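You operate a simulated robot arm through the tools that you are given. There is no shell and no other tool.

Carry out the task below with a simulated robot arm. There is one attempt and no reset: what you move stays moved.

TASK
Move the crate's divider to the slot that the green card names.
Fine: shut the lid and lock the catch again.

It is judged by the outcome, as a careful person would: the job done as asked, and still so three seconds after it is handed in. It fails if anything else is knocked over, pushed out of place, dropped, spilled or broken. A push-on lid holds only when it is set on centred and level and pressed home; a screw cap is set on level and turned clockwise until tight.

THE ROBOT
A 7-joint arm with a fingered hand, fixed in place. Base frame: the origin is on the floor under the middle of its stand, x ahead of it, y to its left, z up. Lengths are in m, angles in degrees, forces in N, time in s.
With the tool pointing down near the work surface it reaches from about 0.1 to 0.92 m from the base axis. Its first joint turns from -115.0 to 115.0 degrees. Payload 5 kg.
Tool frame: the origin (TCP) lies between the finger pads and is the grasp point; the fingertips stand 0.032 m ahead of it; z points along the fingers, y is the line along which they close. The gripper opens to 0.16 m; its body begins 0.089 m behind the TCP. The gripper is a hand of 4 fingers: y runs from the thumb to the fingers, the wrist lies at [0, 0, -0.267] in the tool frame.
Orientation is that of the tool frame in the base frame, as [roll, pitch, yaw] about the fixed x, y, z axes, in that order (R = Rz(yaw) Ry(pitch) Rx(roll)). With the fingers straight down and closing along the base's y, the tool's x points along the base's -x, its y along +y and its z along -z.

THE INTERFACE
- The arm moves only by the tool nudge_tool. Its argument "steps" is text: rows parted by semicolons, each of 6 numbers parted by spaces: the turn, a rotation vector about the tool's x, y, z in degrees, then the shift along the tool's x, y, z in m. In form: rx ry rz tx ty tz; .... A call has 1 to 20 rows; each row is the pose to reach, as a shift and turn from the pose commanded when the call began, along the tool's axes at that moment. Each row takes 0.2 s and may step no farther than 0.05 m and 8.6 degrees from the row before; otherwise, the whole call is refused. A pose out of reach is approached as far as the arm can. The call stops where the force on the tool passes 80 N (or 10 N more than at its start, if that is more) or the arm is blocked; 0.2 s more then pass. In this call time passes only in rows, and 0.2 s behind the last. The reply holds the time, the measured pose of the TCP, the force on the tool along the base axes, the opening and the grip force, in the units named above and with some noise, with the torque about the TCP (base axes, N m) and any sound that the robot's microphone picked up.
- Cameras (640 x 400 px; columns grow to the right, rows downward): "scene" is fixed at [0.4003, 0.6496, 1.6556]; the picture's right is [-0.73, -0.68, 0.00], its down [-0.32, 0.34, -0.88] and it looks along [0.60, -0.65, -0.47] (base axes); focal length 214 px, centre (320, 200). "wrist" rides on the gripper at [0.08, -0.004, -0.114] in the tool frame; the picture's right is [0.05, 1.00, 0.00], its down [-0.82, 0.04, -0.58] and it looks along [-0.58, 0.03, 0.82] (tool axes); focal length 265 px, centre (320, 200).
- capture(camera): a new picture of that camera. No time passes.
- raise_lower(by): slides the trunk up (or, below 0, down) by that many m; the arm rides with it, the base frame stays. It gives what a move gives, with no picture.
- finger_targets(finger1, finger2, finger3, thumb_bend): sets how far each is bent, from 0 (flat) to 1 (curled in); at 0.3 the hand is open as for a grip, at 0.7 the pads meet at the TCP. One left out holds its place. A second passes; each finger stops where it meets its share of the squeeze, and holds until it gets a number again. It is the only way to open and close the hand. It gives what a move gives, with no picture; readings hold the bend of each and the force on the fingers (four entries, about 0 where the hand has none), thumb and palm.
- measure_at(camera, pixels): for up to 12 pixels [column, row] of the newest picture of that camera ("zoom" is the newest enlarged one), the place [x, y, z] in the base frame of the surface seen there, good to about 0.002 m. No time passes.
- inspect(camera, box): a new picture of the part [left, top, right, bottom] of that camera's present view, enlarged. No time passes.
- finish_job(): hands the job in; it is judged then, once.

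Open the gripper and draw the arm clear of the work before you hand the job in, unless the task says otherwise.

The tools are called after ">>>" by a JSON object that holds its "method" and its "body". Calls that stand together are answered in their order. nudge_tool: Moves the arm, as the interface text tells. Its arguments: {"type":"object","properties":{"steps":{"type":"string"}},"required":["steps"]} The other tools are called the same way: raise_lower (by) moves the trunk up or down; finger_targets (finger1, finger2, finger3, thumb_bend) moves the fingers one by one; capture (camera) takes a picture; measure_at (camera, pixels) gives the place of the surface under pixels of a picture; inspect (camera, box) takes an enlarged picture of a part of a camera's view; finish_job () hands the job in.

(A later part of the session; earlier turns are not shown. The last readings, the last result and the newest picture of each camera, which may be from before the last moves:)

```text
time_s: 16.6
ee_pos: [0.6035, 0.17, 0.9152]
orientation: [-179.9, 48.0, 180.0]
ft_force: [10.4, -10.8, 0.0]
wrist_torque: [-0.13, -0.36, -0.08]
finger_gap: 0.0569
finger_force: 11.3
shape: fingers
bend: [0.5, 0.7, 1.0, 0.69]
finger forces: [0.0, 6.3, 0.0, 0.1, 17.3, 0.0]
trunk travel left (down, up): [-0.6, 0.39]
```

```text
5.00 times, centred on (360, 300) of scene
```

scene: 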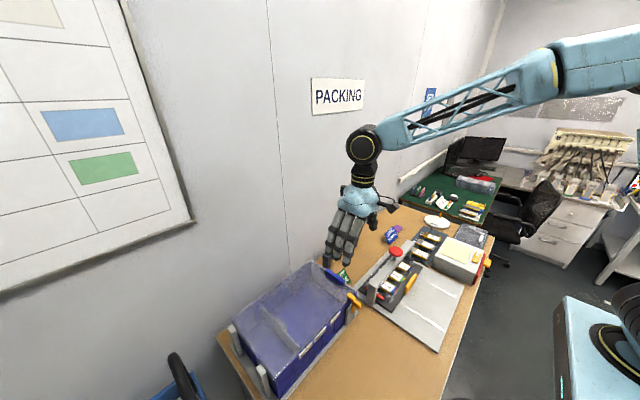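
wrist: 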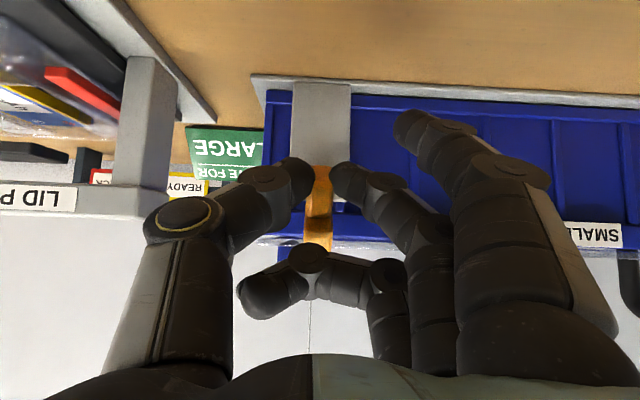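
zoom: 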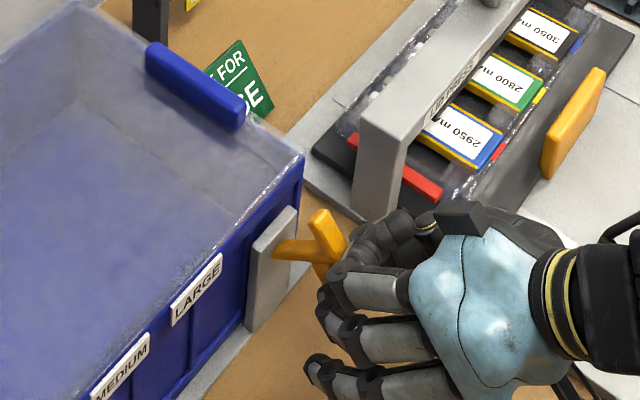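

The hook is now well clear of the lid (scene zoom (320,225)). I release by opening thumb and finger2 and check whether the lever stays.

>>> {"method": "finger_targets", "body": {"finger2": 0.55, "thumb_bend": 0.55}}

>>> {"method": "capture", "body": {"camera": "wrist"}}

>>> {"method": "inspect", "body": {"camera": "scene", "box": [320, 260, 400, 340]}}

```text
time_s: 17.6
ee_pos: [0.604, 0.1702, 0.9143]
orientation: [180.0, 48.1, -180.0]
ft_force: [-0.4, -0.6, 0.2]
wrist_torque: [0.0, -0.02, 0.03]
finger_gap: 0.0807
finger_force: 0.0
shape: fingers
bend: [0.5, 0.55, 1.0, 0.55]
finger forces: [0.1, 0.0, 0.0, 0.0, 0.0, 0.1]
trunk travel left (down, up): [-0.6, 0.39]
```

```text
taken
```

wrist: 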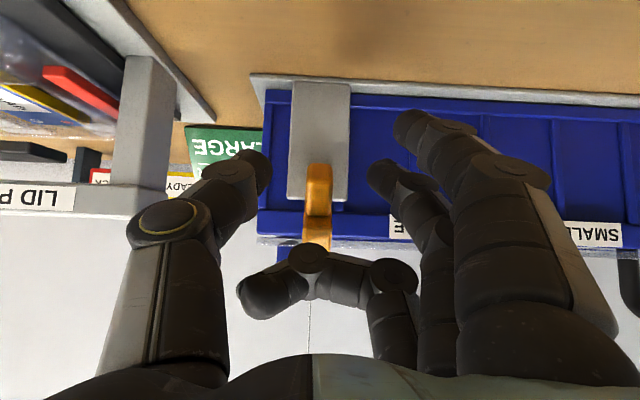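

```text
5.00 times, centred on (360, 300) of scene
```

zoom: 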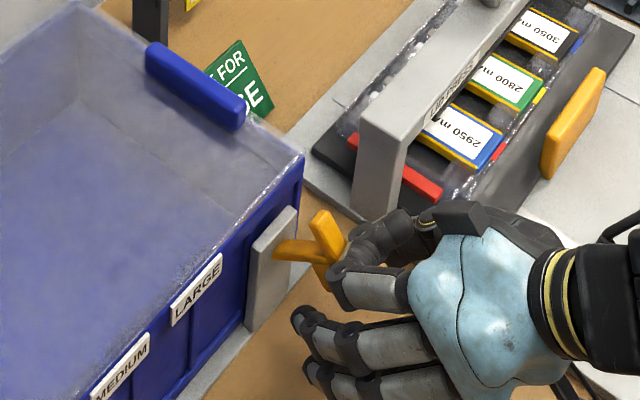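

The lever stays where I left it. I back the hand straight off along its own axis, then look at the lever's resting pose.

>>> {"method": "nudge_tool", "body": {"steps": "0 0 0 0 0 -0.04; 0 0 0 0 0 -0.08; 0 0 0 0 0 -0.12"}}

>>> {"method": "capture", "body": {"camera": "wrist"}}

>>> {"method": "inspect", "body": {"camera": "scene", "box": [320, 260, 400, 340]}}

```text
time_s: 18.4
ee_pos: [0.5487, 0.1957, 0.9855]
orientation: [180.0, 48.0, 180.0]
ft_force: [-0.9, -0.7, -0.6]
wrist_torque: [0.01, -0.04, 0.06]
finger_gap: 0.0808
finger_force: 0.2
shape: fingers
bend: [0.5, 0.55, 1.0, 0.55]
finger forces: [0.0, 0.0, 0.1, 0.1, 0.0, 0.0]
out of reach, approached as far as the arm can: row 2, 3
trunk travel left (down, up): [-0.6, 0.39]
```

```text
taken
```

wrist: 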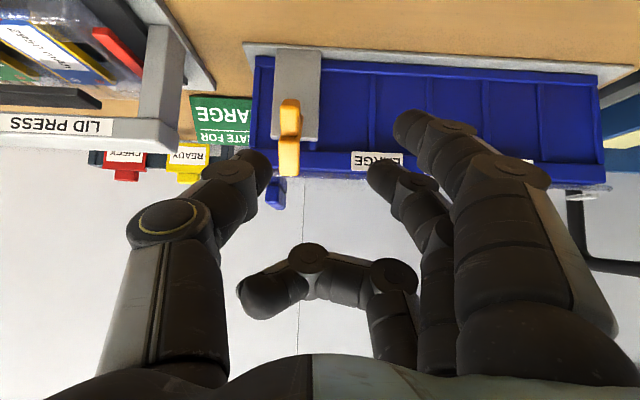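

```text
5.00 times, centred on (360, 300) of scene
```

zoom: 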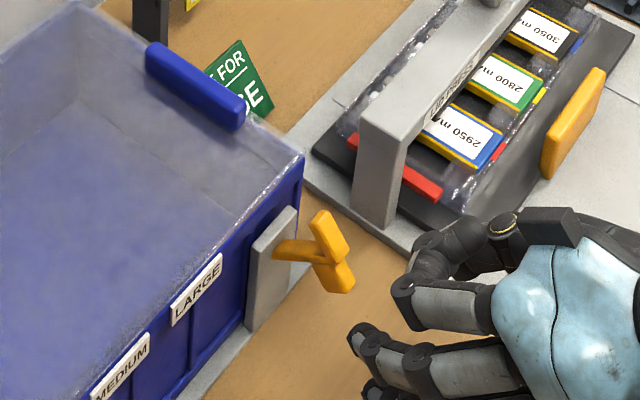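

The lever rests half-open with the hook pointing up. The retreat stopped short because that pose is at the arm's reach limit; I record the lever's position for relocking later.

>>> {"method": "measure_at", "body": {"camera": "scene", "pixels": [[361, 287], [360, 284], [363, 290], [364, 296], [366, 298], [356, 290], [353, 291], [360, 292], [365, 294], [358, 284]]}}

>>> {"method": "measure_at", "body": {"camera": "wrist", "pixels": [[289, 110], [289, 125], [289, 140], [289, 155], [289, 170], [290, 100], [277, 190], [275, 205], [255, 160]]}}

```text
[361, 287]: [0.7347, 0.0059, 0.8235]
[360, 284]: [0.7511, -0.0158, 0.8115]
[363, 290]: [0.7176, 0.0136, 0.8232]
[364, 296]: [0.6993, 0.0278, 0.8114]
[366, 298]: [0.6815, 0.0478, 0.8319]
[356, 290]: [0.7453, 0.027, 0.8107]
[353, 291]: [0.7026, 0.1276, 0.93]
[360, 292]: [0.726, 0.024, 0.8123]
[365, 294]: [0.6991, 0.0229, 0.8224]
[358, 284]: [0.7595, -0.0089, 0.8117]
```

```text
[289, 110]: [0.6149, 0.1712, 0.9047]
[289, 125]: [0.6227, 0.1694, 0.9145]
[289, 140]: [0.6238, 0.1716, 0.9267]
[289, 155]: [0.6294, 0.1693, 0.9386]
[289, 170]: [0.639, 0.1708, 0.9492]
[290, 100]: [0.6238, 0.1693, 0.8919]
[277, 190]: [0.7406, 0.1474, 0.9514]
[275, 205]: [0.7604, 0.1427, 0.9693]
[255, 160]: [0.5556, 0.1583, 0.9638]
```

Lever geometry matches the model (tab end ≈(0.605–0.615, 0.171, 0.903), hook tip ≈(0.639, 0.171, 0.949)). I raise the hand and turn it back to point straight down.

>>> {"method": "nudge_tool", "body": {"steps": "0 6 0 -0.018 0 -0.008; 0 12 0 -0.036 0 -0.016; 0 18 0 -0.054 0 -0.024; 0 24 0 -0.072 0 -0.032; 0 30 0 -0.09 0 -0.04; 0 36 0 -0.108 0 -0.048; 0 42 0 -0.127 0 -0.056; 0 48 0 -0.145 0 -0.063"}}

>>> {"method": "finger_targets", "body": {"finger1": 0.3, "finger2": 0.3, "finger3": 0.3, "thumb_bend": 0.3}}

>>> {"method": "capture", "body": {"camera": "wrist"}}

```text
time_s: 20.2
ee_pos: [0.598, 0.19, 1.1356]
orientation: [179.9, -0.2, -179.9]
ft_force: [0.0, -1.0, 0.1]
wrist_torque: [0.1, 0.02, 0.02]
finger_gap: 0.0811
finger_force: 0.1
shape: fingers
bend: [0.5, 0.55, 1.0, 0.55]
finger forces: [0.0, 0.0, 0.0, 0.0, 0.1, 0.0]
trunk travel left (down, up): [-0.6, 0.39]
```

```text
time_s: 21.2
ee_pos: [0.5982, 0.1928, 1.1372]
orientation: [-180.0, 0.0, 179.9]
ft_force: [0.4, 0.1, 1.3]
wrist_torque: [0.0, -0.01, 0.0]
finger_gap: 0.1701
finger_force: 0.1
shape: fingers
bend: [0.3, 0.3, 0.3, 0.3]
finger forces: [0.0, 0.0, 0.0, 0.0, 0.0, 0.0]
trunk travel left (down, up): [-0.6, 0.39]
```

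```text
taken
```

wrist: 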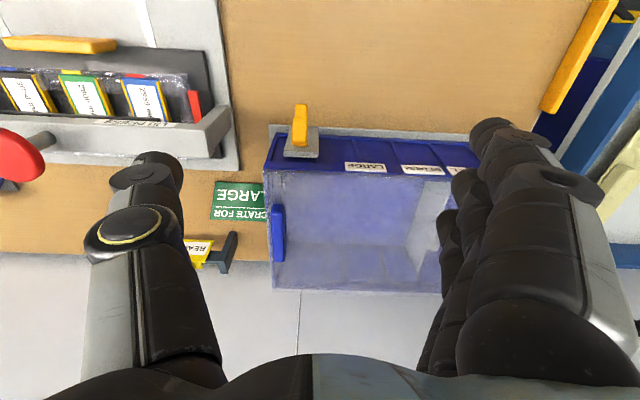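

The lever stays put and the hand points down. Now I yaw the hand 90° and go above the handle centre (0.786, 0.138), so thumb and finger2 can take the bar by its two ends and the lid can pivot between them.

>>> {"method": "nudge_tool", "body": {"steps": "0 0 -8.2 -0.017 -0.005 0.003; 0 0 -16.4 -0.034 -0.01 0.007; 0 0 -24.6 -0.051 -0.015 0.01; 0 0 -32.8 -0.068 -0.02 0.013; 0 0 -41 -0.085 -0.025 0.017; 0 0 -49.2 -0.102 -0.03 0.02; 0 0 -57.4 -0.12 -0.035 0.023; 0 0 -65.6 -0.137 -0.04 0.027; 0 0 -73.8 -0.154 -0.044 0.03; 0 0 -82 -0.171 -0.049 0.034; 0 0 -90 -0.188 -0.054 0.037"}}

>>> {"method": "capture", "body": {"camera": "wrist"}}

>>> {"method": "capture", "body": {"camera": "scene"}}

```text
time_s: 23.6
ee_pos: [0.7887, 0.136, 1.101]
orientation: [179.9, 0.1, -89.9]
ft_force: [-0.1, -0.4, 0.1]
wrist_torque: [0.01, 0.0, 0.01]
finger_gap: 0.17
finger_force: 0.0
shape: fingers
bend: [0.3, 0.3, 0.3, 0.3]
finger forces: [0.0, 0.0, 0.0, 0.0, 0.0, 0.0]
trunk travel left (down, up): [-0.6, 0.39]
```

```text
taken
```

wrist: 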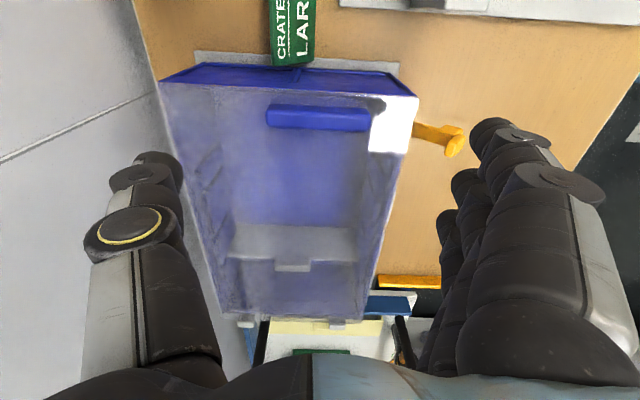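

```text
taken
```

scene: 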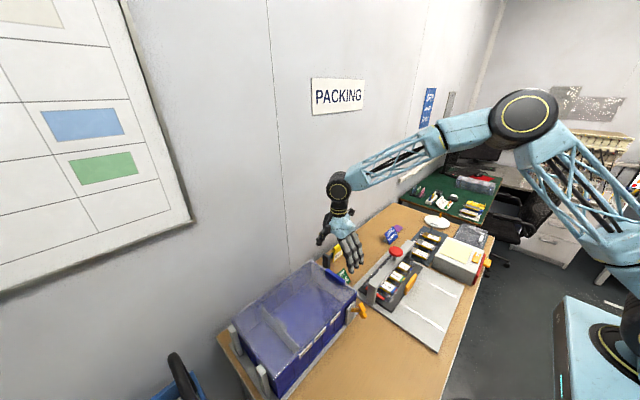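

The yawed pose worked; the handle (wrist cols 265-370, rows 103-128) and the crate's −y edge are visible now. I measure the handle ends, the lid edge and the divider.

>>> {"method": "inspect", "body": {"camera": "wrist", "box": [150, 50, 430, 160]}}

>>> {"method": "measure_at", "body": {"camera": "wrist", "pixels": [[268, 108], [270, 118], [367, 112], [367, 122], [318, 107], [318, 124], [318, 132], [318, 95], [165, 82], [410, 95], [318, 80], [318, 101]]}}

>>> {"method": "measure_at", "body": {"camera": "wrist", "pixels": [[293, 267], [293, 259], [240, 259], [350, 262], [293, 230], [275, 267], [312, 267], [275, 320], [335, 322], [240, 322], [370, 315], [430, 135]]}}

```text
2.29 times, centred on (290, 105) of wrist
```

zoom: 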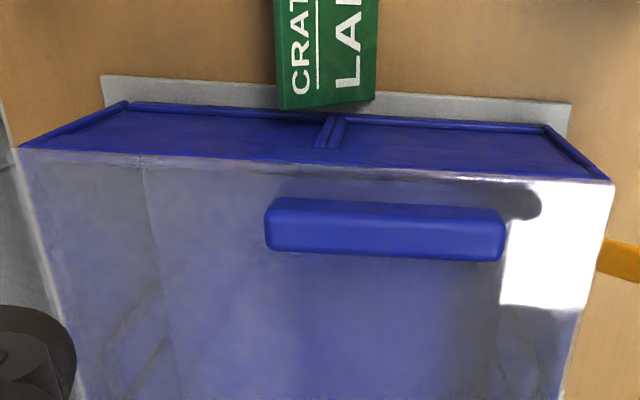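

```text
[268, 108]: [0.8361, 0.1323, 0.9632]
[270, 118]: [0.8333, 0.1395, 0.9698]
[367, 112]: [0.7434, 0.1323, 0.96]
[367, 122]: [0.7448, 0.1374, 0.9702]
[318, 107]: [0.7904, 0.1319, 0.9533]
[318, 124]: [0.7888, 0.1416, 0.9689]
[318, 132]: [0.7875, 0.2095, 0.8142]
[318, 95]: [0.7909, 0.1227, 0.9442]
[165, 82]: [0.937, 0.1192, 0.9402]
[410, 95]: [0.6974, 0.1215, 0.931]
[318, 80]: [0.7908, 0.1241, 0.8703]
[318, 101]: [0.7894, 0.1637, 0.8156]
```

```text
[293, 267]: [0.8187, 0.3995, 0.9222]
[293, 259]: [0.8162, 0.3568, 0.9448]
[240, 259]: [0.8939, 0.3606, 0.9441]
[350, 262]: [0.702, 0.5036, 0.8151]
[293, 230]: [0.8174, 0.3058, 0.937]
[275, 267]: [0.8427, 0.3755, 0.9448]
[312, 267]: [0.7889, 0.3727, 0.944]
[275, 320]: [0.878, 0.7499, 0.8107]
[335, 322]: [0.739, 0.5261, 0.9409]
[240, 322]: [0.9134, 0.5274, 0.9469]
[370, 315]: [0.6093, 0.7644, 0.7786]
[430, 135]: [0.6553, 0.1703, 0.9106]
```

Handle spans x 0.740–0.838, y 0.131–0.149, top z 0.970; lid edge at y≈0.1215, hinge side near y≈0.527. Before holding the lid I dry-run in free air to see whether the arm can reach the place where the opened lid's handle will be (y≈0.55, z≈1.35).

>>> {"method": "nudge_tool", "body": {"steps": "0 0 0 -0.035 0 -0.04; 0 0 0 -0.07 0 -0.07; 0 0 0 -0.105 0 -0.10; 0 0 0 -0.14 0 -0.13; 0 0 0 -0.175 0 -0.16; 0 0 0 -0.21 0 -0.185; 0 0 0 -0.245 0 -0.21; 0 0 0 -0.28 0 -0.225; 0 0 0 -0.315 0 -0.235; 0 0 0 -0.35 0 -0.245; 0 0 0 -0.385 0 -0.25; 0 0 0 -0.414 0 -0.25"}}

>>> {"method": "capture", "body": {"camera": "scene"}}

```text
refused: row 1 steps farther than a row can; nothing moved
```

```text
taken
```

scene: 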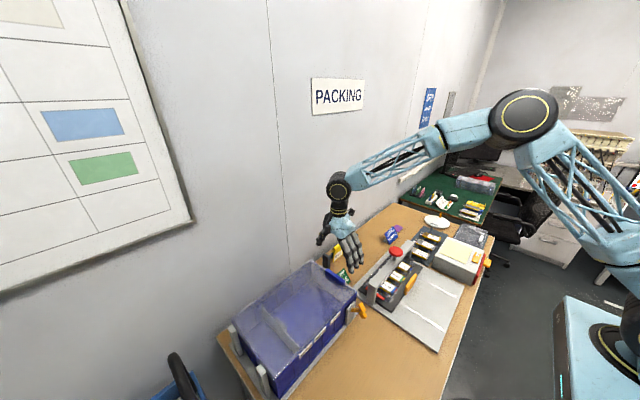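

Row 1 was just over the 0.05 m limit, so nothing moved. I resend the same free-air test with smaller rows.

>>> {"method": "nudge_tool", "body": {"steps": "0 0 0 -0.03 0 -0.035; 0 0 0 -0.06 0 -0.065; 0 0 0 -0.09 0 -0.095; 0 0 0 -0.12 0 -0.12; 0 0 0 -0.155 0 -0.145; 0 0 0 -0.19 0 -0.17; 0 0 0 -0.225 0 -0.19; 0 0 0 -0.26 0 -0.21; 0 0 0 -0.295 0 -0.225; 0 0 0 -0.33 0 -0.235; 0 0 0 -0.365 0 -0.245; 0 0 0 -0.40 0 -0.25; 0 0 0 -0.414 0 -0.25"}}

>>> {"method": "capture", "body": {"camera": "scene"}}

```text
time_s: 26.4
ee_pos: [0.7749, 0.5217, 1.3526]
orientation: [179.9, 0.6, -90.2]
ft_force: [-1.1, -2.2, 0.6]
wrist_torque: [0.28, 0.02, 0.01]
finger_gap: 0.1709
finger_force: 0.1
shape: fingers
bend: [0.3, 0.3, 0.3, 0.3]
finger forces: [0.0, 0.0, 0.0, 0.0, 0.1, 0.0]
out of reach, approached as far as the arm can: row 12, 13
trunk travel left (down, up): [-0.6, 0.39]
```

```text
taken
```

scene: 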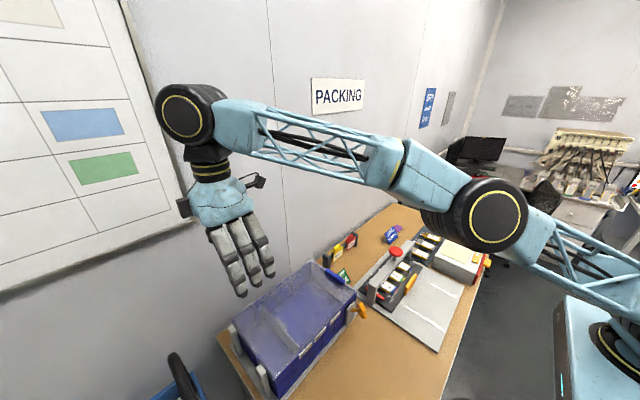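

The arm stops at radius ≈0.93 with the trunk low. Raising the trunk brings the shoulder nearer the needed height, so I raise it 0.3 m and retest the far poses.

>>> {"method": "raise_lower", "body": {"by": 0.3}}

>>> {"method": "nudge_tool", "body": {"steps": "0 0 0 0 0 0.045; 0 0 0 0 0 0.09; 0 0 0 0 0 0.135; 0 0 0 0 0 0.18; 0 0 0 0 0 0.225; 0 0 0 0 0 0.27; 0 0 0 0 0 0.30; 0 0 0 -0.04 0 0.30; 0 0 0 -0.08 -0.015 0.30"}}

>>> {"method": "capture", "body": {"camera": "scene"}}

```text
time_s: 29.4
ee_pos: [0.772, 0.5331, 1.6455]
orientation: [-179.9, 0.0, -90.1]
ft_force: [-0.2, 0.5, 0.5]
wrist_torque: [-0.01, -0.04, -0.03]
finger_gap: 0.1707
finger_force: 0.1
shape: fingers
bend: [0.3, 0.3, 0.3, 0.3]
finger forces: [0.0, 0.0, 0.0, 0.0, 0.0, 0.0]
trunk travel left (down, up): [-0.9, 0.09]
```

```text
time_s: 31.4
ee_pos: [0.7915, 0.6172, 1.345]
orientation: [-180.0, -0.2, -90.2]
ft_force: [1.1, -0.6, 0.9]
wrist_torque: [0.0, 0.1, -0.02]
finger_gap: 0.1705
finger_force: 0.1
shape: fingers
bend: [0.3, 0.3, 0.3, 0.3]
finger forces: [0.0, 0.1, 0.1, 0.0, 0.0, 0.0]
trunk travel left (down, up): [-0.9, 0.09]
```

```text
taken
```

scene: 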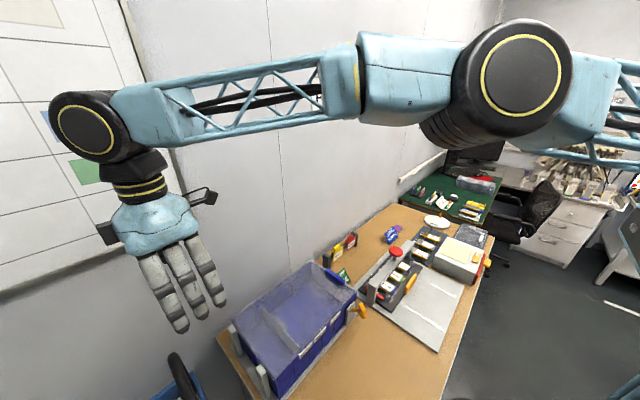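

With the trunk up the arm reaches (0.79, 0.617, 1.345) with the hand pointing down, so the whole lid arc is feasible. I return to just above the handle at (0.789, 0.140, 1.05).

>>> {"method": "nudge_tool", "body": {"steps": "0 0 0 0.0367 0 0.0227; 0 0 0 0.0734 0 0.0454; 0 0 0 0.11 0 0.0681; 0 0 0 0.1468 0 0.0908; 0 0 0 0.1835 0 0.1135; 0 0 0 0.22 0 0.136; 0 0 0 0.2567 0 0.1588; 0 0 0 0.2935 0 0.1815; 0 0 0 0.33 0 0.204; 0 0 0 0.367 0 0.227; 0 0 0 0.4035 0 0.2495; 0 0 0 0.44 0 0.272; 0 0 0 0.477 0.0025 0.295"}}

>>> {"method": "finger_targets", "body": {"finger1": 0.45, "finger2": 0.4, "finger3": 0.3, "thumb_bend": 0.4}}

>>> {"method": "capture", "body": {"camera": "wrist"}}

```text
time_s: 34.2
ee_pos: [0.7846, 0.1347, 1.0511]
orientation: [180.0, 0.1, -90.1]
ft_force: [0.7, -0.4, -0.1]
wrist_torque: [0.03, 0.01, -0.01]
finger_gap: 0.1708
finger_force: 0.1
shape: fingers
bend: [0.3, 0.3, 0.3, 0.3]
finger forces: [0.0, 0.1, 0.0, 0.0, 0.0, 0.0]
trunk travel left (down, up): [-0.9, 0.09]
```

```text
time_s: 35.2
ee_pos: [0.7846, 0.136, 1.0504]
orientation: [-180.0, 0.0, -90.1]
ft_force: [-0.7, -0.2, -0.4]
wrist_torque: [0.01, -0.01, 0.03]
finger_gap: 0.1221
finger_force: 0.1
shape: fingers
bend: [0.45, 0.4, 0.3, 0.4]
finger forces: [0.0, 0.0, 0.1, 0.0, 0.0, 0.0]
trunk travel left (down, up): [-0.9, 0.09]
```

```text
taken
```

wrist: 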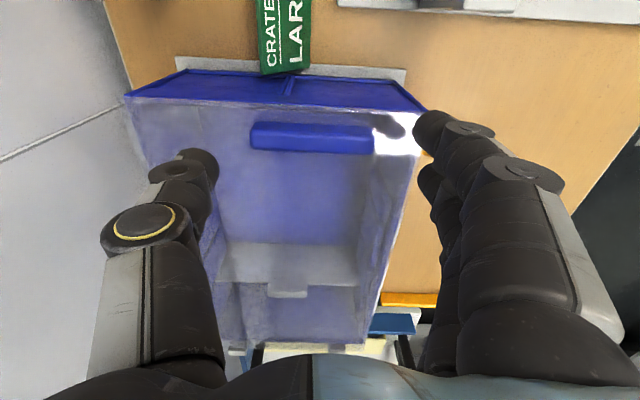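

The handle (cols 250–373, rows 122–152) is between thumb and fingers. I check tip positions and handle again before lowering.

>>> {"method": "measure_at", "body": {"camera": "wrist", "pixels": [[207, 165], [195, 160], [420, 120], [425, 175], [433, 215], [255, 130], [370, 140], [312, 128], [312, 145], [440, 120], [200, 185]]}}

>>> {"method": "inspect", "body": {"camera": "scene", "box": [300, 220, 400, 330]}}

```text
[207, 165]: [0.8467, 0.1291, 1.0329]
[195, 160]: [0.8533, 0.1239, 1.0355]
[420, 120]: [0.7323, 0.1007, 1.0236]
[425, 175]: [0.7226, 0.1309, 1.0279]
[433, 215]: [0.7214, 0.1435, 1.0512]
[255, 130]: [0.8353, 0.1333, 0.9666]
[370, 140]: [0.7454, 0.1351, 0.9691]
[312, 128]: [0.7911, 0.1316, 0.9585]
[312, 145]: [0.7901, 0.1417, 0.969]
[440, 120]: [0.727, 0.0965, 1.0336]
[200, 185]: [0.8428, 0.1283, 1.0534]
```

```text
3.64 times, centred on (350, 275) of scene
```

zoom: 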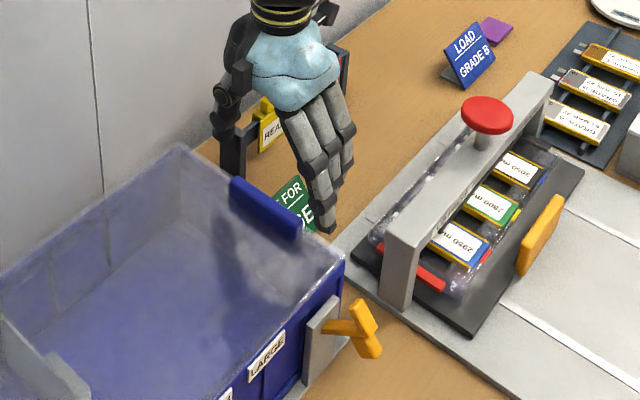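

Thumb inner face x≈0.846 and finger2 x≈0.722 straddle the handle (0.740–0.838). I centre by +5 mm in x and y and lower so the tips stop just above the lid (TCP z≈0.985).

>>> {"method": "nudge_tool", "body": {"steps": "0 0 0 -0.0045 -0.0045 0.02; 0 0 0 -0.0045 -0.0045 0.045; 0 0 0 -0.0045 -0.0045 0.0655"}}

>>> {"method": "capture", "body": {"camera": "wrist"}}

>>> {"method": "inspect", "body": {"camera": "scene", "box": [300, 220, 400, 330]}}

```text
time_s: 36.0
ee_pos: [0.7887, 0.1411, 0.9854]
orientation: [-180.0, 0.0, -90.0]
ft_force: [0.9, -1.0, -0.1]
wrist_torque: [-0.02, 0.04, 0.04]
finger_gap: 0.122
finger_force: 0.0
shape: fingers
bend: [0.45, 0.4, 0.3, 0.4]
finger forces: [0.0, 0.1, 0.0, 0.1, 0.1, 0.0]
trunk travel left (down, up): [-0.9, 0.09]
```

```text
taken
```

wrist: 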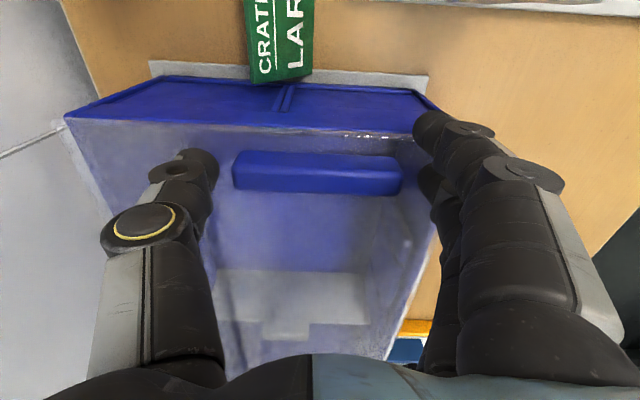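

```text
3.64 times, centred on (350, 275) of scene
```

zoom: 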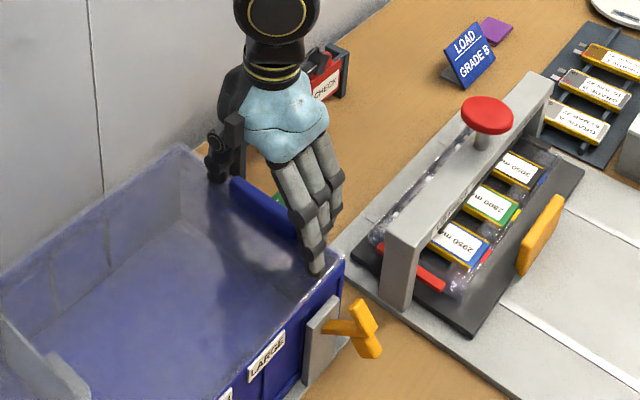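

No contact yet and the handle (cols 232–400) sits between thumb and finger2. I close thumb and finger2 on its ends.

>>> {"method": "finger_targets", "body": {"finger2": 0.62, "thumb_bend": 0.62}}

>>> {"method": "capture", "body": {"camera": "wrist"}}

```text
time_s: 37.0
ee_pos: [0.79, 0.14, 0.9851]
orientation: [-180.0, 0.0, -90.0]
ft_force: [19.3, 1.0, 2.0]
wrist_torque: [0.02, -0.31, 0.03]
finger_gap: 0.1087
finger_force: 16.0
shape: fingers
bend: [0.45, 0.46, 0.3, 0.52]
finger forces: [0.0, 6.7, 0.0, 0.0, 25.7, 0.1]
trunk travel left (down, up): [-0.9, 0.09]
```

```text
taken
```

wrist: 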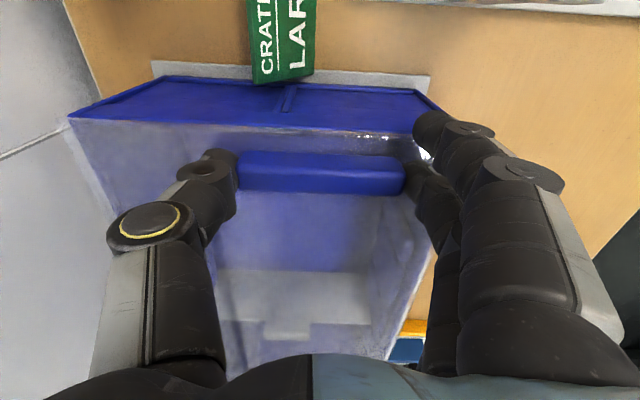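

The bar is held by thumb (26 N) and finger2 (7 N). I ease 1.5 mm toward +x to balance and lift the first few degrees along the hinge arc, then check.

>>> {"method": "nudge_tool", "body": {"steps": "0 0 0 0 -0.0015 0; 0 0 0 -0.001 -0.0015 -0.012; 0 0 0 -0.002 -0.0015 -0.0236; 0 0 0 -0.0052 -0.0015 -0.0471"}}

>>> {"method": "capture", "body": {"camera": "wrist"}}

>>> {"method": "inspect", "body": {"camera": "scene", "box": [220, 220, 400, 400]}}

```text
time_s: 38.0
ee_pos: [0.7908, 0.145, 1.0303]
orientation: [-180.0, 0.0, -90.2]
ft_force: [14.5, -1.0, -1.0]
wrist_torque: [-0.16, -0.17, 0.31]
finger_gap: 0.108
finger_force: 14.7
shape: fingers
bend: [0.45, 0.46, 0.3, 0.52]
finger forces: [0.1, 7.9, 0.1, 0.0, 22.2, 0.1]
trunk travel left (down, up): [-0.9, 0.09]
```

```text
taken
```

wrist: 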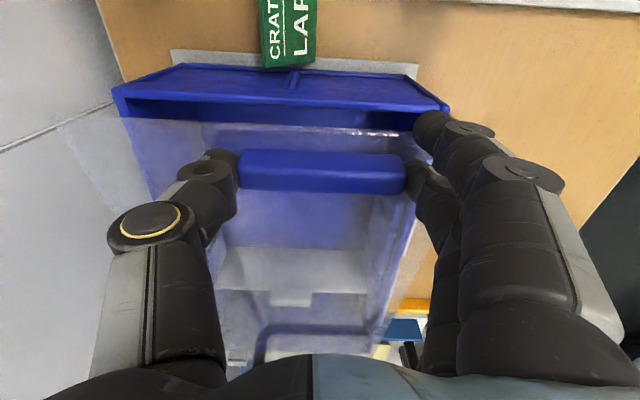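

```text
2.22 times, centred on (310, 310) of scene
```

zoom: 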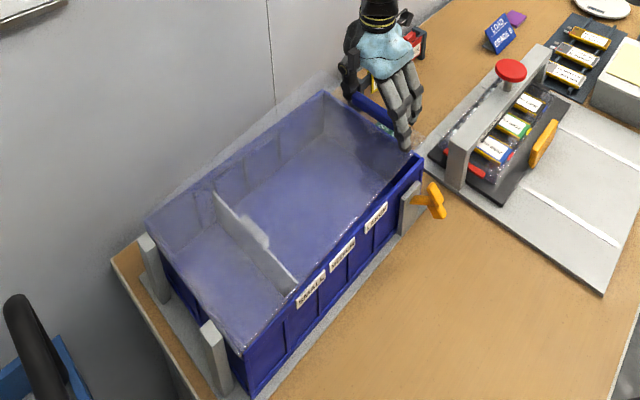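

The lid lifts on its hinge at the +y end with little force. I continue along the arc to about 35°.

>>> {"method": "nudge_tool", "body": {"steps": "0 0 0 -0.0108 0 -0.046; 0 0 0 -0.0271 0 -0.0904; 0 0 0 -0.0488 0 -0.1324; 0 0 0 -0.0754 0 -0.1716"}}

>>> {"method": "capture", "body": {"camera": "wrist"}}

>>> {"method": "capture", "body": {"camera": "scene"}}

```text
time_s: 39.0
ee_pos: [0.7915, 0.2114, 1.2048]
orientation: [-179.8, -0.2, -90.2]
ft_force: [18.3, -56.3, 35.0]
wrist_torque: [-3.45, 2.95, 4.62]
finger_gap: 0.1087
finger_force: 54.2
shape: fingers
bend: [0.5, 0.45, 0.3, 0.52]
finger forces: [79.7, 8.0, 0.0, 0.0, 20.4, 0.0]
trunk travel left (down, up): [-0.9, 0.09]
```

```text
taken
```

wrist: 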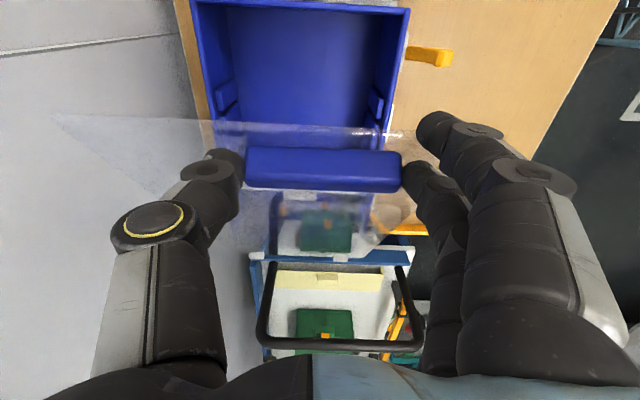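

```text
taken
```

scene: 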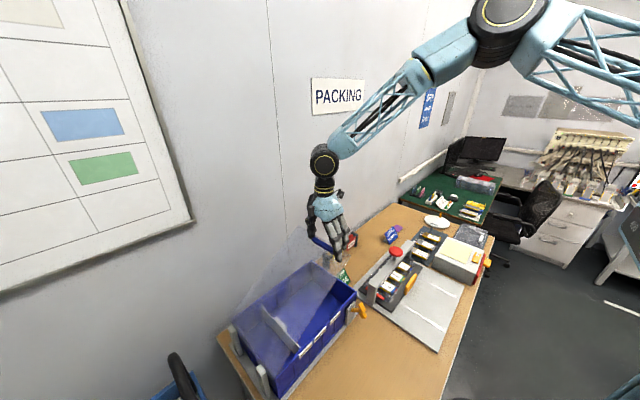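

The lid is up ~33°, but finger1's side is now pressing 80 N against the lid's edge. I back down the arc a few degrees to relieve it and then straighten finger1 out of the way.

>>> {"method": "nudge_tool", "body": {"steps": "0 0 0 0.007 0 0.0096; 0 0 0 0.0139 0 0.0192; 0 0 0 0.0266 0 0.0392"}}

>>> {"method": "finger_targets", "body": {"finger1": 0.0}}

>>> {"method": "capture", "body": {"camera": "wrist"}}

```text
time_s: 39.8
ee_pos: [0.7912, 0.1866, 1.1622]
orientation: [180.0, 0.0, -90.2]
ft_force: [16.8, -50.5, 25.2]
wrist_torque: [-2.05, 0.27, 2.25]
finger_gap: 0.1084
finger_force: 35.2
shape: fingers
bend: [0.46, 0.46, 0.3, 0.52]
finger forces: [39.8, 7.8, 0.1, 0.0, 23.0, 0.0]
trunk travel left (down, up): [-0.9, 0.09]
```

```text
time_s: 40.8
ee_pos: [0.7898, 0.1992, 1.1602]
orientation: [179.7, 0.2, -89.9]
ft_force: [14.6, 5.5, -5.3]
wrist_torque: [0.16, -0.19, 0.1]
finger_gap: 0.1754
finger_force: 14.2
shape: fingers
bend: [0.0, 0.46, 0.3, 0.52]
finger forces: [0.0, 7.2, 0.0, 0.0, 21.9, 0.0]
trunk travel left (down, up): [-0.9, 0.09]
```

```text
taken
```

wrist: 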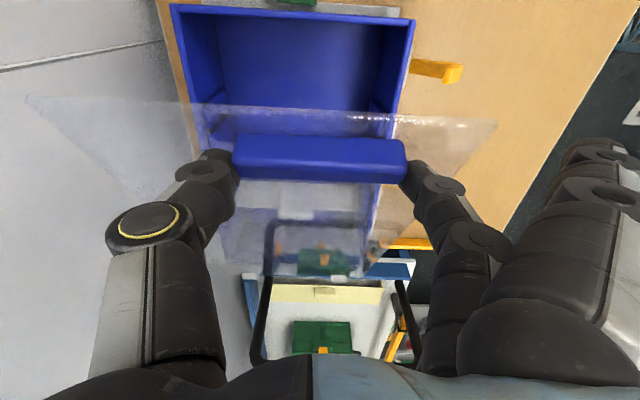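

Finger1 is clear and forces are back to the plain pinch. I continue to about 56°.

>>> {"method": "nudge_tool", "body": {"steps": "0 0 0 -0.0266 0 -0.0392; 0 0 0 -0.0578 0 -0.0746; 0 0 0 -0.0931 0 -0.1062; 0 0 0 -0.1319 0 -0.1331"}}

>>> {"method": "capture", "body": {"camera": "wrist"}}

>>> {"method": "capture", "body": {"camera": "scene"}}

```text
time_s: 41.8
ee_pos: [0.7916, 0.3282, 1.2952]
orientation: [-180.0, -0.1, -90.2]
ft_force: [16.1, 2.9, -7.0]
wrist_torque: [-0.06, -0.19, 0.42]
finger_gap: 0.1735
finger_force: 15.7
shape: fingers
bend: [0.0, 0.45, 0.3, 0.52]
finger forces: [0.2, 7.4, 0.0, 0.0, 23.3, 0.0]
trunk travel left (down, up): [-0.9, 0.09]
```

```text
taken
```

wrist: 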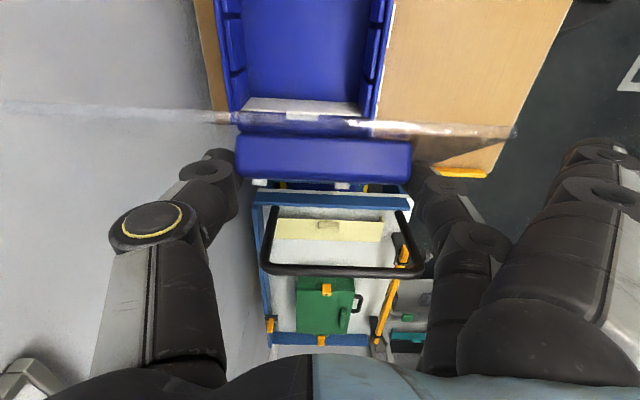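

```text
taken
```

scene: 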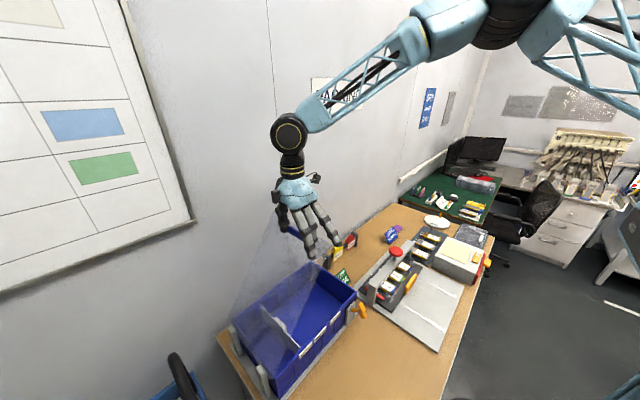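

Lid at ~56° with forces small. I continue to about 77° and look.

>>> {"method": "nudge_tool", "body": {"steps": "0 0 0 -0.0419 0 -0.0221; 0 0 0 -0.0861 0 -0.0389; 0 0 0 -0.132 0 -0.0502"}}

>>> {"method": "capture", "body": {"camera": "wrist"}}

>>> {"method": "capture", "body": {"camera": "scene"}}

```text
time_s: 42.6
ee_pos: [0.7934, 0.4597, 1.3481]
orientation: [180.0, -0.1, -90.1]
ft_force: [14.3, 1.6, -1.4]
wrist_torque: [-0.26, -0.15, 0.34]
finger_gap: 0.1726
finger_force: 15.4
shape: fingers
bend: [0.0, 0.45, 0.3, 0.52]
finger forces: [0.0, 8.1, 0.0, 0.1, 22.9, 0.1]
trunk travel left (down, up): [-0.9, 0.09]
```

```text
taken
```

wrist: 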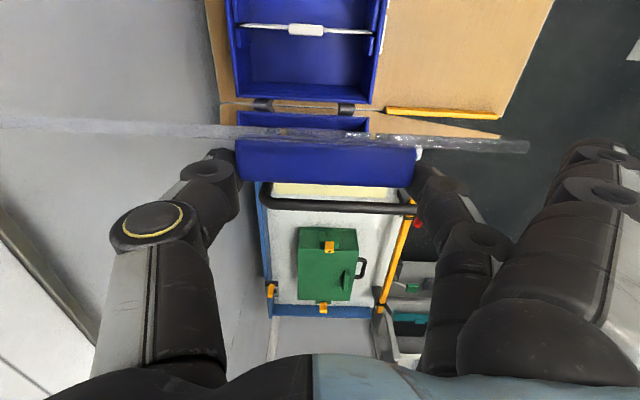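

```text
taken
```

scene: 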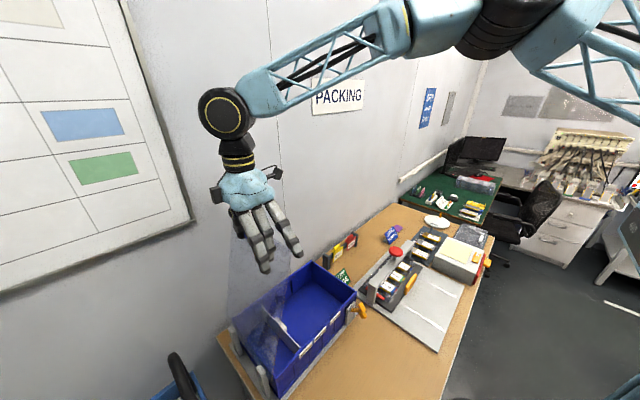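

Nearly upright and still a light pinch. I continue to about 91°, watching for a stop.

>>> {"method": "nudge_tool", "body": {"steps": "0 0 0 -0.0235 0 -0.0033; 0 0 0 -0.0471 0 -0.0055; 0 0 0 -0.0708 0 -0.006; 0 0 0 -0.0944 0 -0.0053"}}

>>> {"method": "capture", "body": {"camera": "wrist"}}

>>> {"method": "inspect", "body": {"camera": "scene", "box": [180, 180, 360, 400]}}

```text
time_s: 43.6
ee_pos: [0.7922, 0.556, 1.354]
orientation: [180.0, 0.0, -89.9]
ft_force: [15.9, 1.1, 7.7]
wrist_torque: [-0.16, -0.34, 0.29]
finger_gap: 0.1731
finger_force: 15.8
shape: fingers
bend: [0.0, 0.45, 0.3, 0.53]
finger forces: [0.0, 7.9, 0.1, 0.1, 23.4, 0.1]
trunk travel left (down, up): [-0.9, 0.09]
```

```text
taken
```

wrist: 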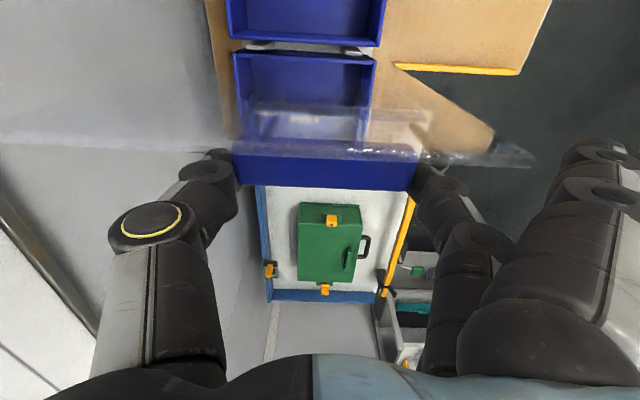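

```text
1.82 times, centred on (270, 290) of scene
```

zoom: 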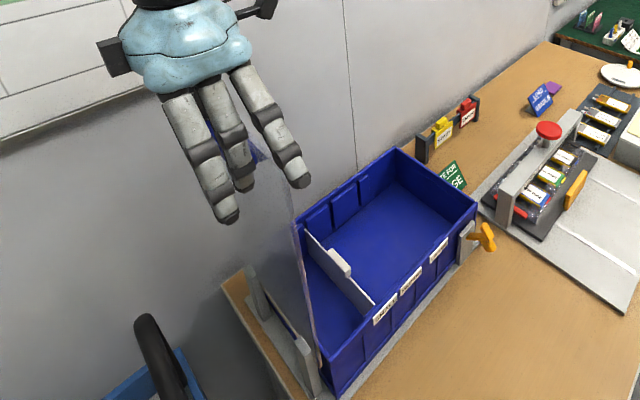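

The lid is upright at ~91°. I continue gently past vertical to about 98°, watching for the stop.

>>> {"method": "nudge_tool", "body": {"steps": "0 0 0 -0.012 0 0.001; 0 0 0 -0.0235 0 0.0023; 0 0 0 -0.035 0 0.004; 0 0 0 -0.0469 0 0.006"}}

>>> {"method": "capture", "body": {"camera": "wrist"}}

>>> {"method": "inspect", "body": {"camera": "scene", "box": [180, 180, 360, 400]}}

```text
time_s: 44.6
ee_pos: [0.7923, 0.5951, 1.3464]
orientation: [-179.9, 0.0, -90.2]
ft_force: [15.7, -13.2, 11.8]
wrist_torque: [-0.36, -0.74, -0.28]
finger_gap: 0.1739
finger_force: 16.3
shape: fingers
bend: [0.0, 0.46, 0.3, 0.53]
finger forces: [0.0, 7.6, 0.0, 0.1, 24.6, 0.1]
trunk travel left (down, up): [-0.9, 0.09]
```

```text
taken
```

wrist: 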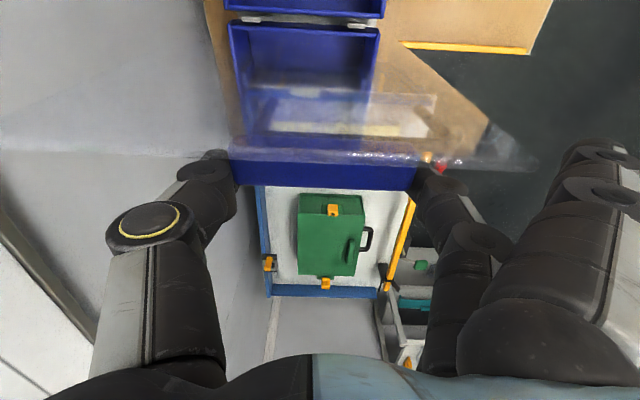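

```text
1.82 times, centred on (270, 290) of scene
```

zoom: 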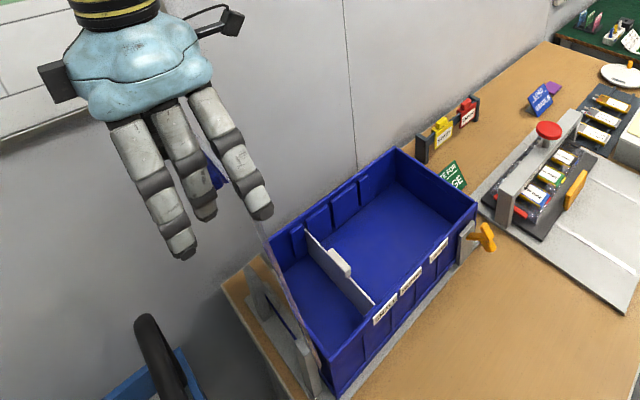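

A −13 N reaction along y has appeared, maybe the lid's stop or the fingers against its edge. I push a further few degrees in small rows to find out.

>>> {"method": "nudge_tool", "body": {"steps": "0 0 0 -0.009 0 0.002; 0 0 0 -0.018 0 0.004; 0 0 0 -0.0264 0 0.0059"}}

>>> {"method": "capture", "body": {"camera": "wrist"}}

>>> {"method": "inspect", "body": {"camera": "scene", "box": [180, 200, 320, 400]}}

```text
time_s: 45.4
ee_pos: [0.7874, 0.6315, 1.337]
orientation: [179.9, -0.2, -89.9]
ft_force: [-0.8, 1.6, -0.2]
wrist_torque: [-0.12, -0.08, -0.02]
finger_gap: 0.1494
finger_force: 0.1
shape: fingers
bend: [0.0, 0.52, 0.3, 0.59]
finger forces: [0.0, 0.0, 0.0, 0.0, 0.0, 0.0]
trunk travel left (down, up): [-0.9, 0.09]
```

```text
taken
```

wrist: 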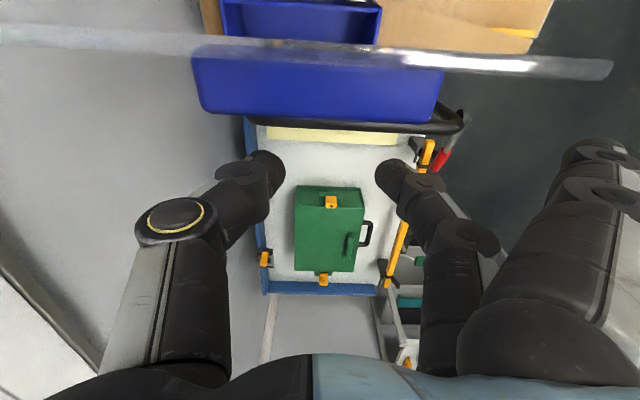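

```text
2.00 times, centred on (250, 300) of scene
```

zoom: 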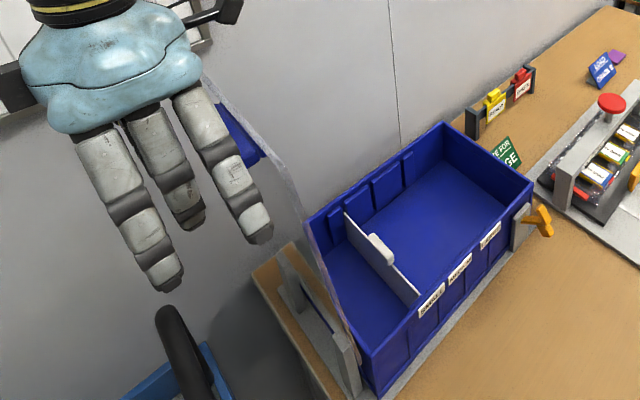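

The handle has slipped out of the pinch and the lid sits nearer to the crate side of the hand. I measure its angle at once before any time passes.

>>> {"method": "measure_at", "body": {"camera": "wrist", "pixels": [[320, 90], [320, 65], [320, 110], [230, 80], [420, 85], [480, 63], [300, 44], [100, 40], [600, 68], [280, 170], [385, 170]]}}

>>> {"method": "measure_at", "body": {"camera": "scene", "pixels": [[308, 275], [299, 262], [310, 280], [337, 345], [330, 320], [322, 300]]}}

```text
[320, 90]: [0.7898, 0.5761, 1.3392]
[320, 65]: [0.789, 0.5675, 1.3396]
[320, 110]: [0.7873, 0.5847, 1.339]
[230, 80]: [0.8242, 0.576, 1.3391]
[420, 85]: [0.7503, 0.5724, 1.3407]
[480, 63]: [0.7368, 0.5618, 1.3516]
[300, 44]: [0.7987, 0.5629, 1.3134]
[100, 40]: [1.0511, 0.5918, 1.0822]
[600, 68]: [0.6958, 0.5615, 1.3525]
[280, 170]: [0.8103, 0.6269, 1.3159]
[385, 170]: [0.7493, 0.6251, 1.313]
```

```text
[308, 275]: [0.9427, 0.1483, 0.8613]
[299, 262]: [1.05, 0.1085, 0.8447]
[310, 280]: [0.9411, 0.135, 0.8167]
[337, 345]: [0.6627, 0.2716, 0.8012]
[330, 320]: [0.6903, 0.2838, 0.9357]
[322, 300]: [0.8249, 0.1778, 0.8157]
```

The lid's top edge is at (y 0.562, z 1.352), i.e. about 95° open, past vertical and evidently at its stop, with the fingers free on the far side (all forces ≈0). I open the hand fully and raise it straight up, then check the lid stays.

>>> {"method": "nudge_tool", "body": {"steps": "0 0 0 0 0 -0.045; 0 0 0 0 0 -0.09; 0 0 0 0 0 -0.135; 0 0 0 0 0 -0.16"}}

>>> {"method": "finger_targets", "body": {"finger1": 0.3, "finger2": 0.3, "finger3": 0.3, "thumb_bend": 0.3}}

>>> {"method": "capture", "body": {"camera": "wrist"}}

>>> {"method": "capture", "body": {"camera": "scene"}}

```text
time_s: 46.4
ee_pos: [0.7725, 0.6084, 1.4963]
orientation: [179.8, -0.2, -90.0]
ft_force: [-0.3, 1.0, -0.7]
wrist_torque: [-0.02, -0.04, -0.02]
finger_gap: 0.1495
finger_force: 0.1
shape: fingers
bend: [0.0, 0.52, 0.3, 0.59]
finger forces: [0.0, 0.0, 0.1, 0.1, 0.1, 0.1]
out of reach, approached as far as the arm can: row 1, 2, 3, 4
trunk travel left (down, up): [-0.9, 0.09]
```

```text
time_s: 47.4
ee_pos: [0.7737, 0.6051, 1.4978]
orientation: [179.9, 0.0, -90.0]
ft_force: [0.2, 0.4, 0.2]
wrist_torque: [-0.01, -0.01, -0.01]
finger_gap: 0.1708
finger_force: 0.1
shape: fingers
bend: [0.3, 0.3, 0.3, 0.3]
finger forces: [0.0, 0.1, 0.0, 0.0, 0.0, 0.0]
trunk travel left (down, up): [-0.9, 0.09]
```

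```text
taken
```

wrist: 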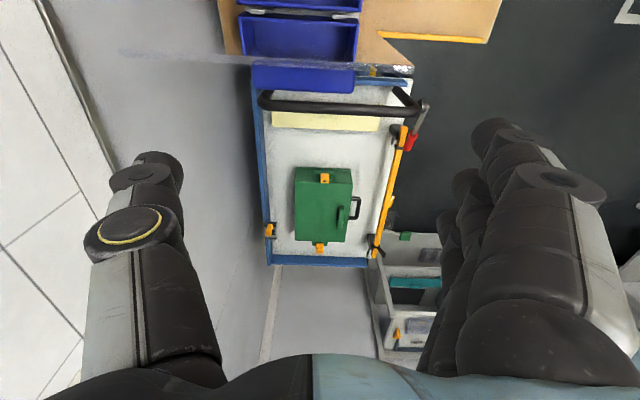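

```text
taken
```

scene: 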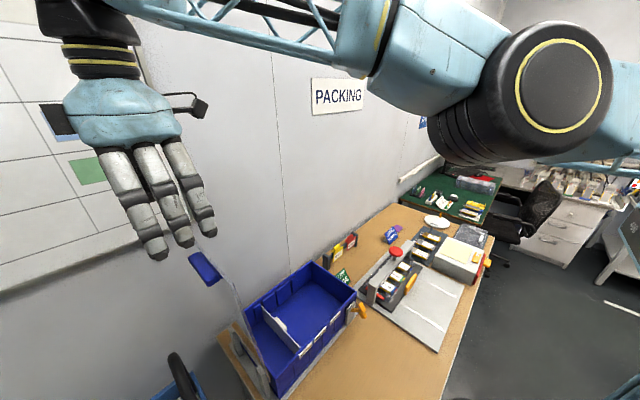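

The lid stands open by itself. I measure where it rests now and inspect the open crate interior, slots and divider.

>>> {"method": "measure_at", "body": {"camera": "wrist", "pixels": [[305, 70], [305, 82], [305, 62], [400, 70], [150, 55], [260, 78], [350, 78]]}}

>>> {"method": "inspect", "body": {"camera": "scene", "box": [230, 250, 370, 400]}}

>>> {"method": "inspect", "body": {"camera": "scene", "box": [250, 270, 340, 370]}}

```text
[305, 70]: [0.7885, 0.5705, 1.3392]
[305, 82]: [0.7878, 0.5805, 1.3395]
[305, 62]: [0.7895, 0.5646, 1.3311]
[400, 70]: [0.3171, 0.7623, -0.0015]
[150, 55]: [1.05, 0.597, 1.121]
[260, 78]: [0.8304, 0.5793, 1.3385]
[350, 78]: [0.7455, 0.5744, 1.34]
```

```text
2.67 times, centred on (300, 325) of scene
```

zoom: 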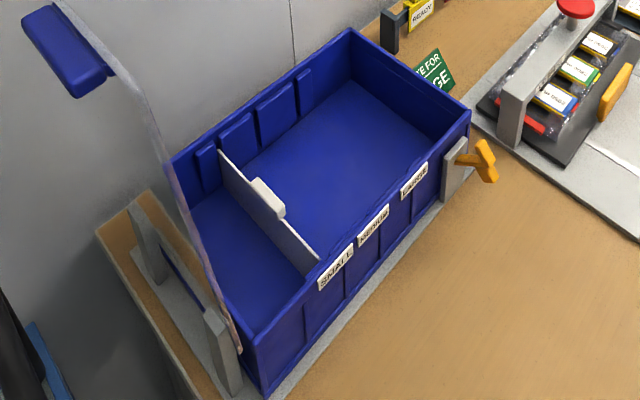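

```text
4.00 times, centred on (295, 320) of scene
```

zoom: 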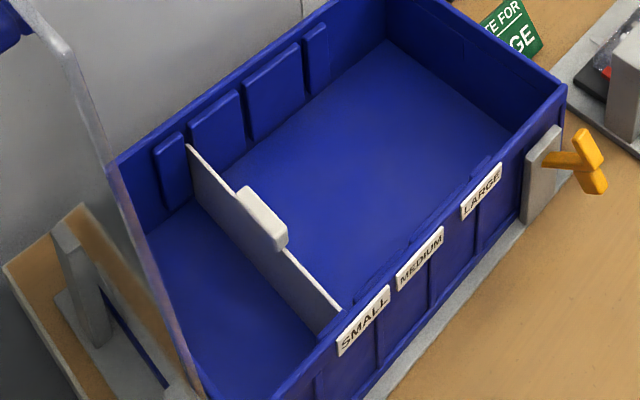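

The back wall carries four pads with three gaps (slots); the divider is in the one at SMALL. I measure the pad edges, gap positions and the divider's tab accurately.

>>> {"method": "measure_at", "body": {"camera": "zoom", "pixels": [[305, 70], [302, 80], [308, 60], [245, 108], [243, 125], [248, 98], [188, 148], [184, 150], [312, 90], [300, 95], [327, 55], [280, 60]]}}

>>> {"method": "measure_at", "body": {"camera": "zoom", "pixels": [[262, 200], [262, 215], [242, 190], [280, 235], [255, 205], [275, 240], [245, 215], [220, 190], [300, 265], [330, 305], [200, 165], [265, 235]]}}

```text
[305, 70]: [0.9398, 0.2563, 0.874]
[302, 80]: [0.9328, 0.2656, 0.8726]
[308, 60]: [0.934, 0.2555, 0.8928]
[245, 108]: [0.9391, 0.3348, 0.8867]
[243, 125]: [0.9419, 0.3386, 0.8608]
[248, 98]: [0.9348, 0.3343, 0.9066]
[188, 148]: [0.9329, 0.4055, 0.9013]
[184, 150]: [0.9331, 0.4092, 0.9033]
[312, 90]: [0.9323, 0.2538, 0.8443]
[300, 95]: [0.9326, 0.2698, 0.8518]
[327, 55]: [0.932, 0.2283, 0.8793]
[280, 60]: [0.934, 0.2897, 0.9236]
```

```text
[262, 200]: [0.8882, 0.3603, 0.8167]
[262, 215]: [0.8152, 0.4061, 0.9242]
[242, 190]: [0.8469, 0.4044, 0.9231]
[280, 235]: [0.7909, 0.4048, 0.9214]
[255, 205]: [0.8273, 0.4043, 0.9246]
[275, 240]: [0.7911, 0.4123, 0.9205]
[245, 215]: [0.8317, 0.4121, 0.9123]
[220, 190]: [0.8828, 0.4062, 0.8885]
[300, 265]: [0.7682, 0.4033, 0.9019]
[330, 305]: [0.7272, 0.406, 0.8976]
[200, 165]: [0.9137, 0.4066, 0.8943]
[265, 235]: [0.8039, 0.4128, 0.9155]
```

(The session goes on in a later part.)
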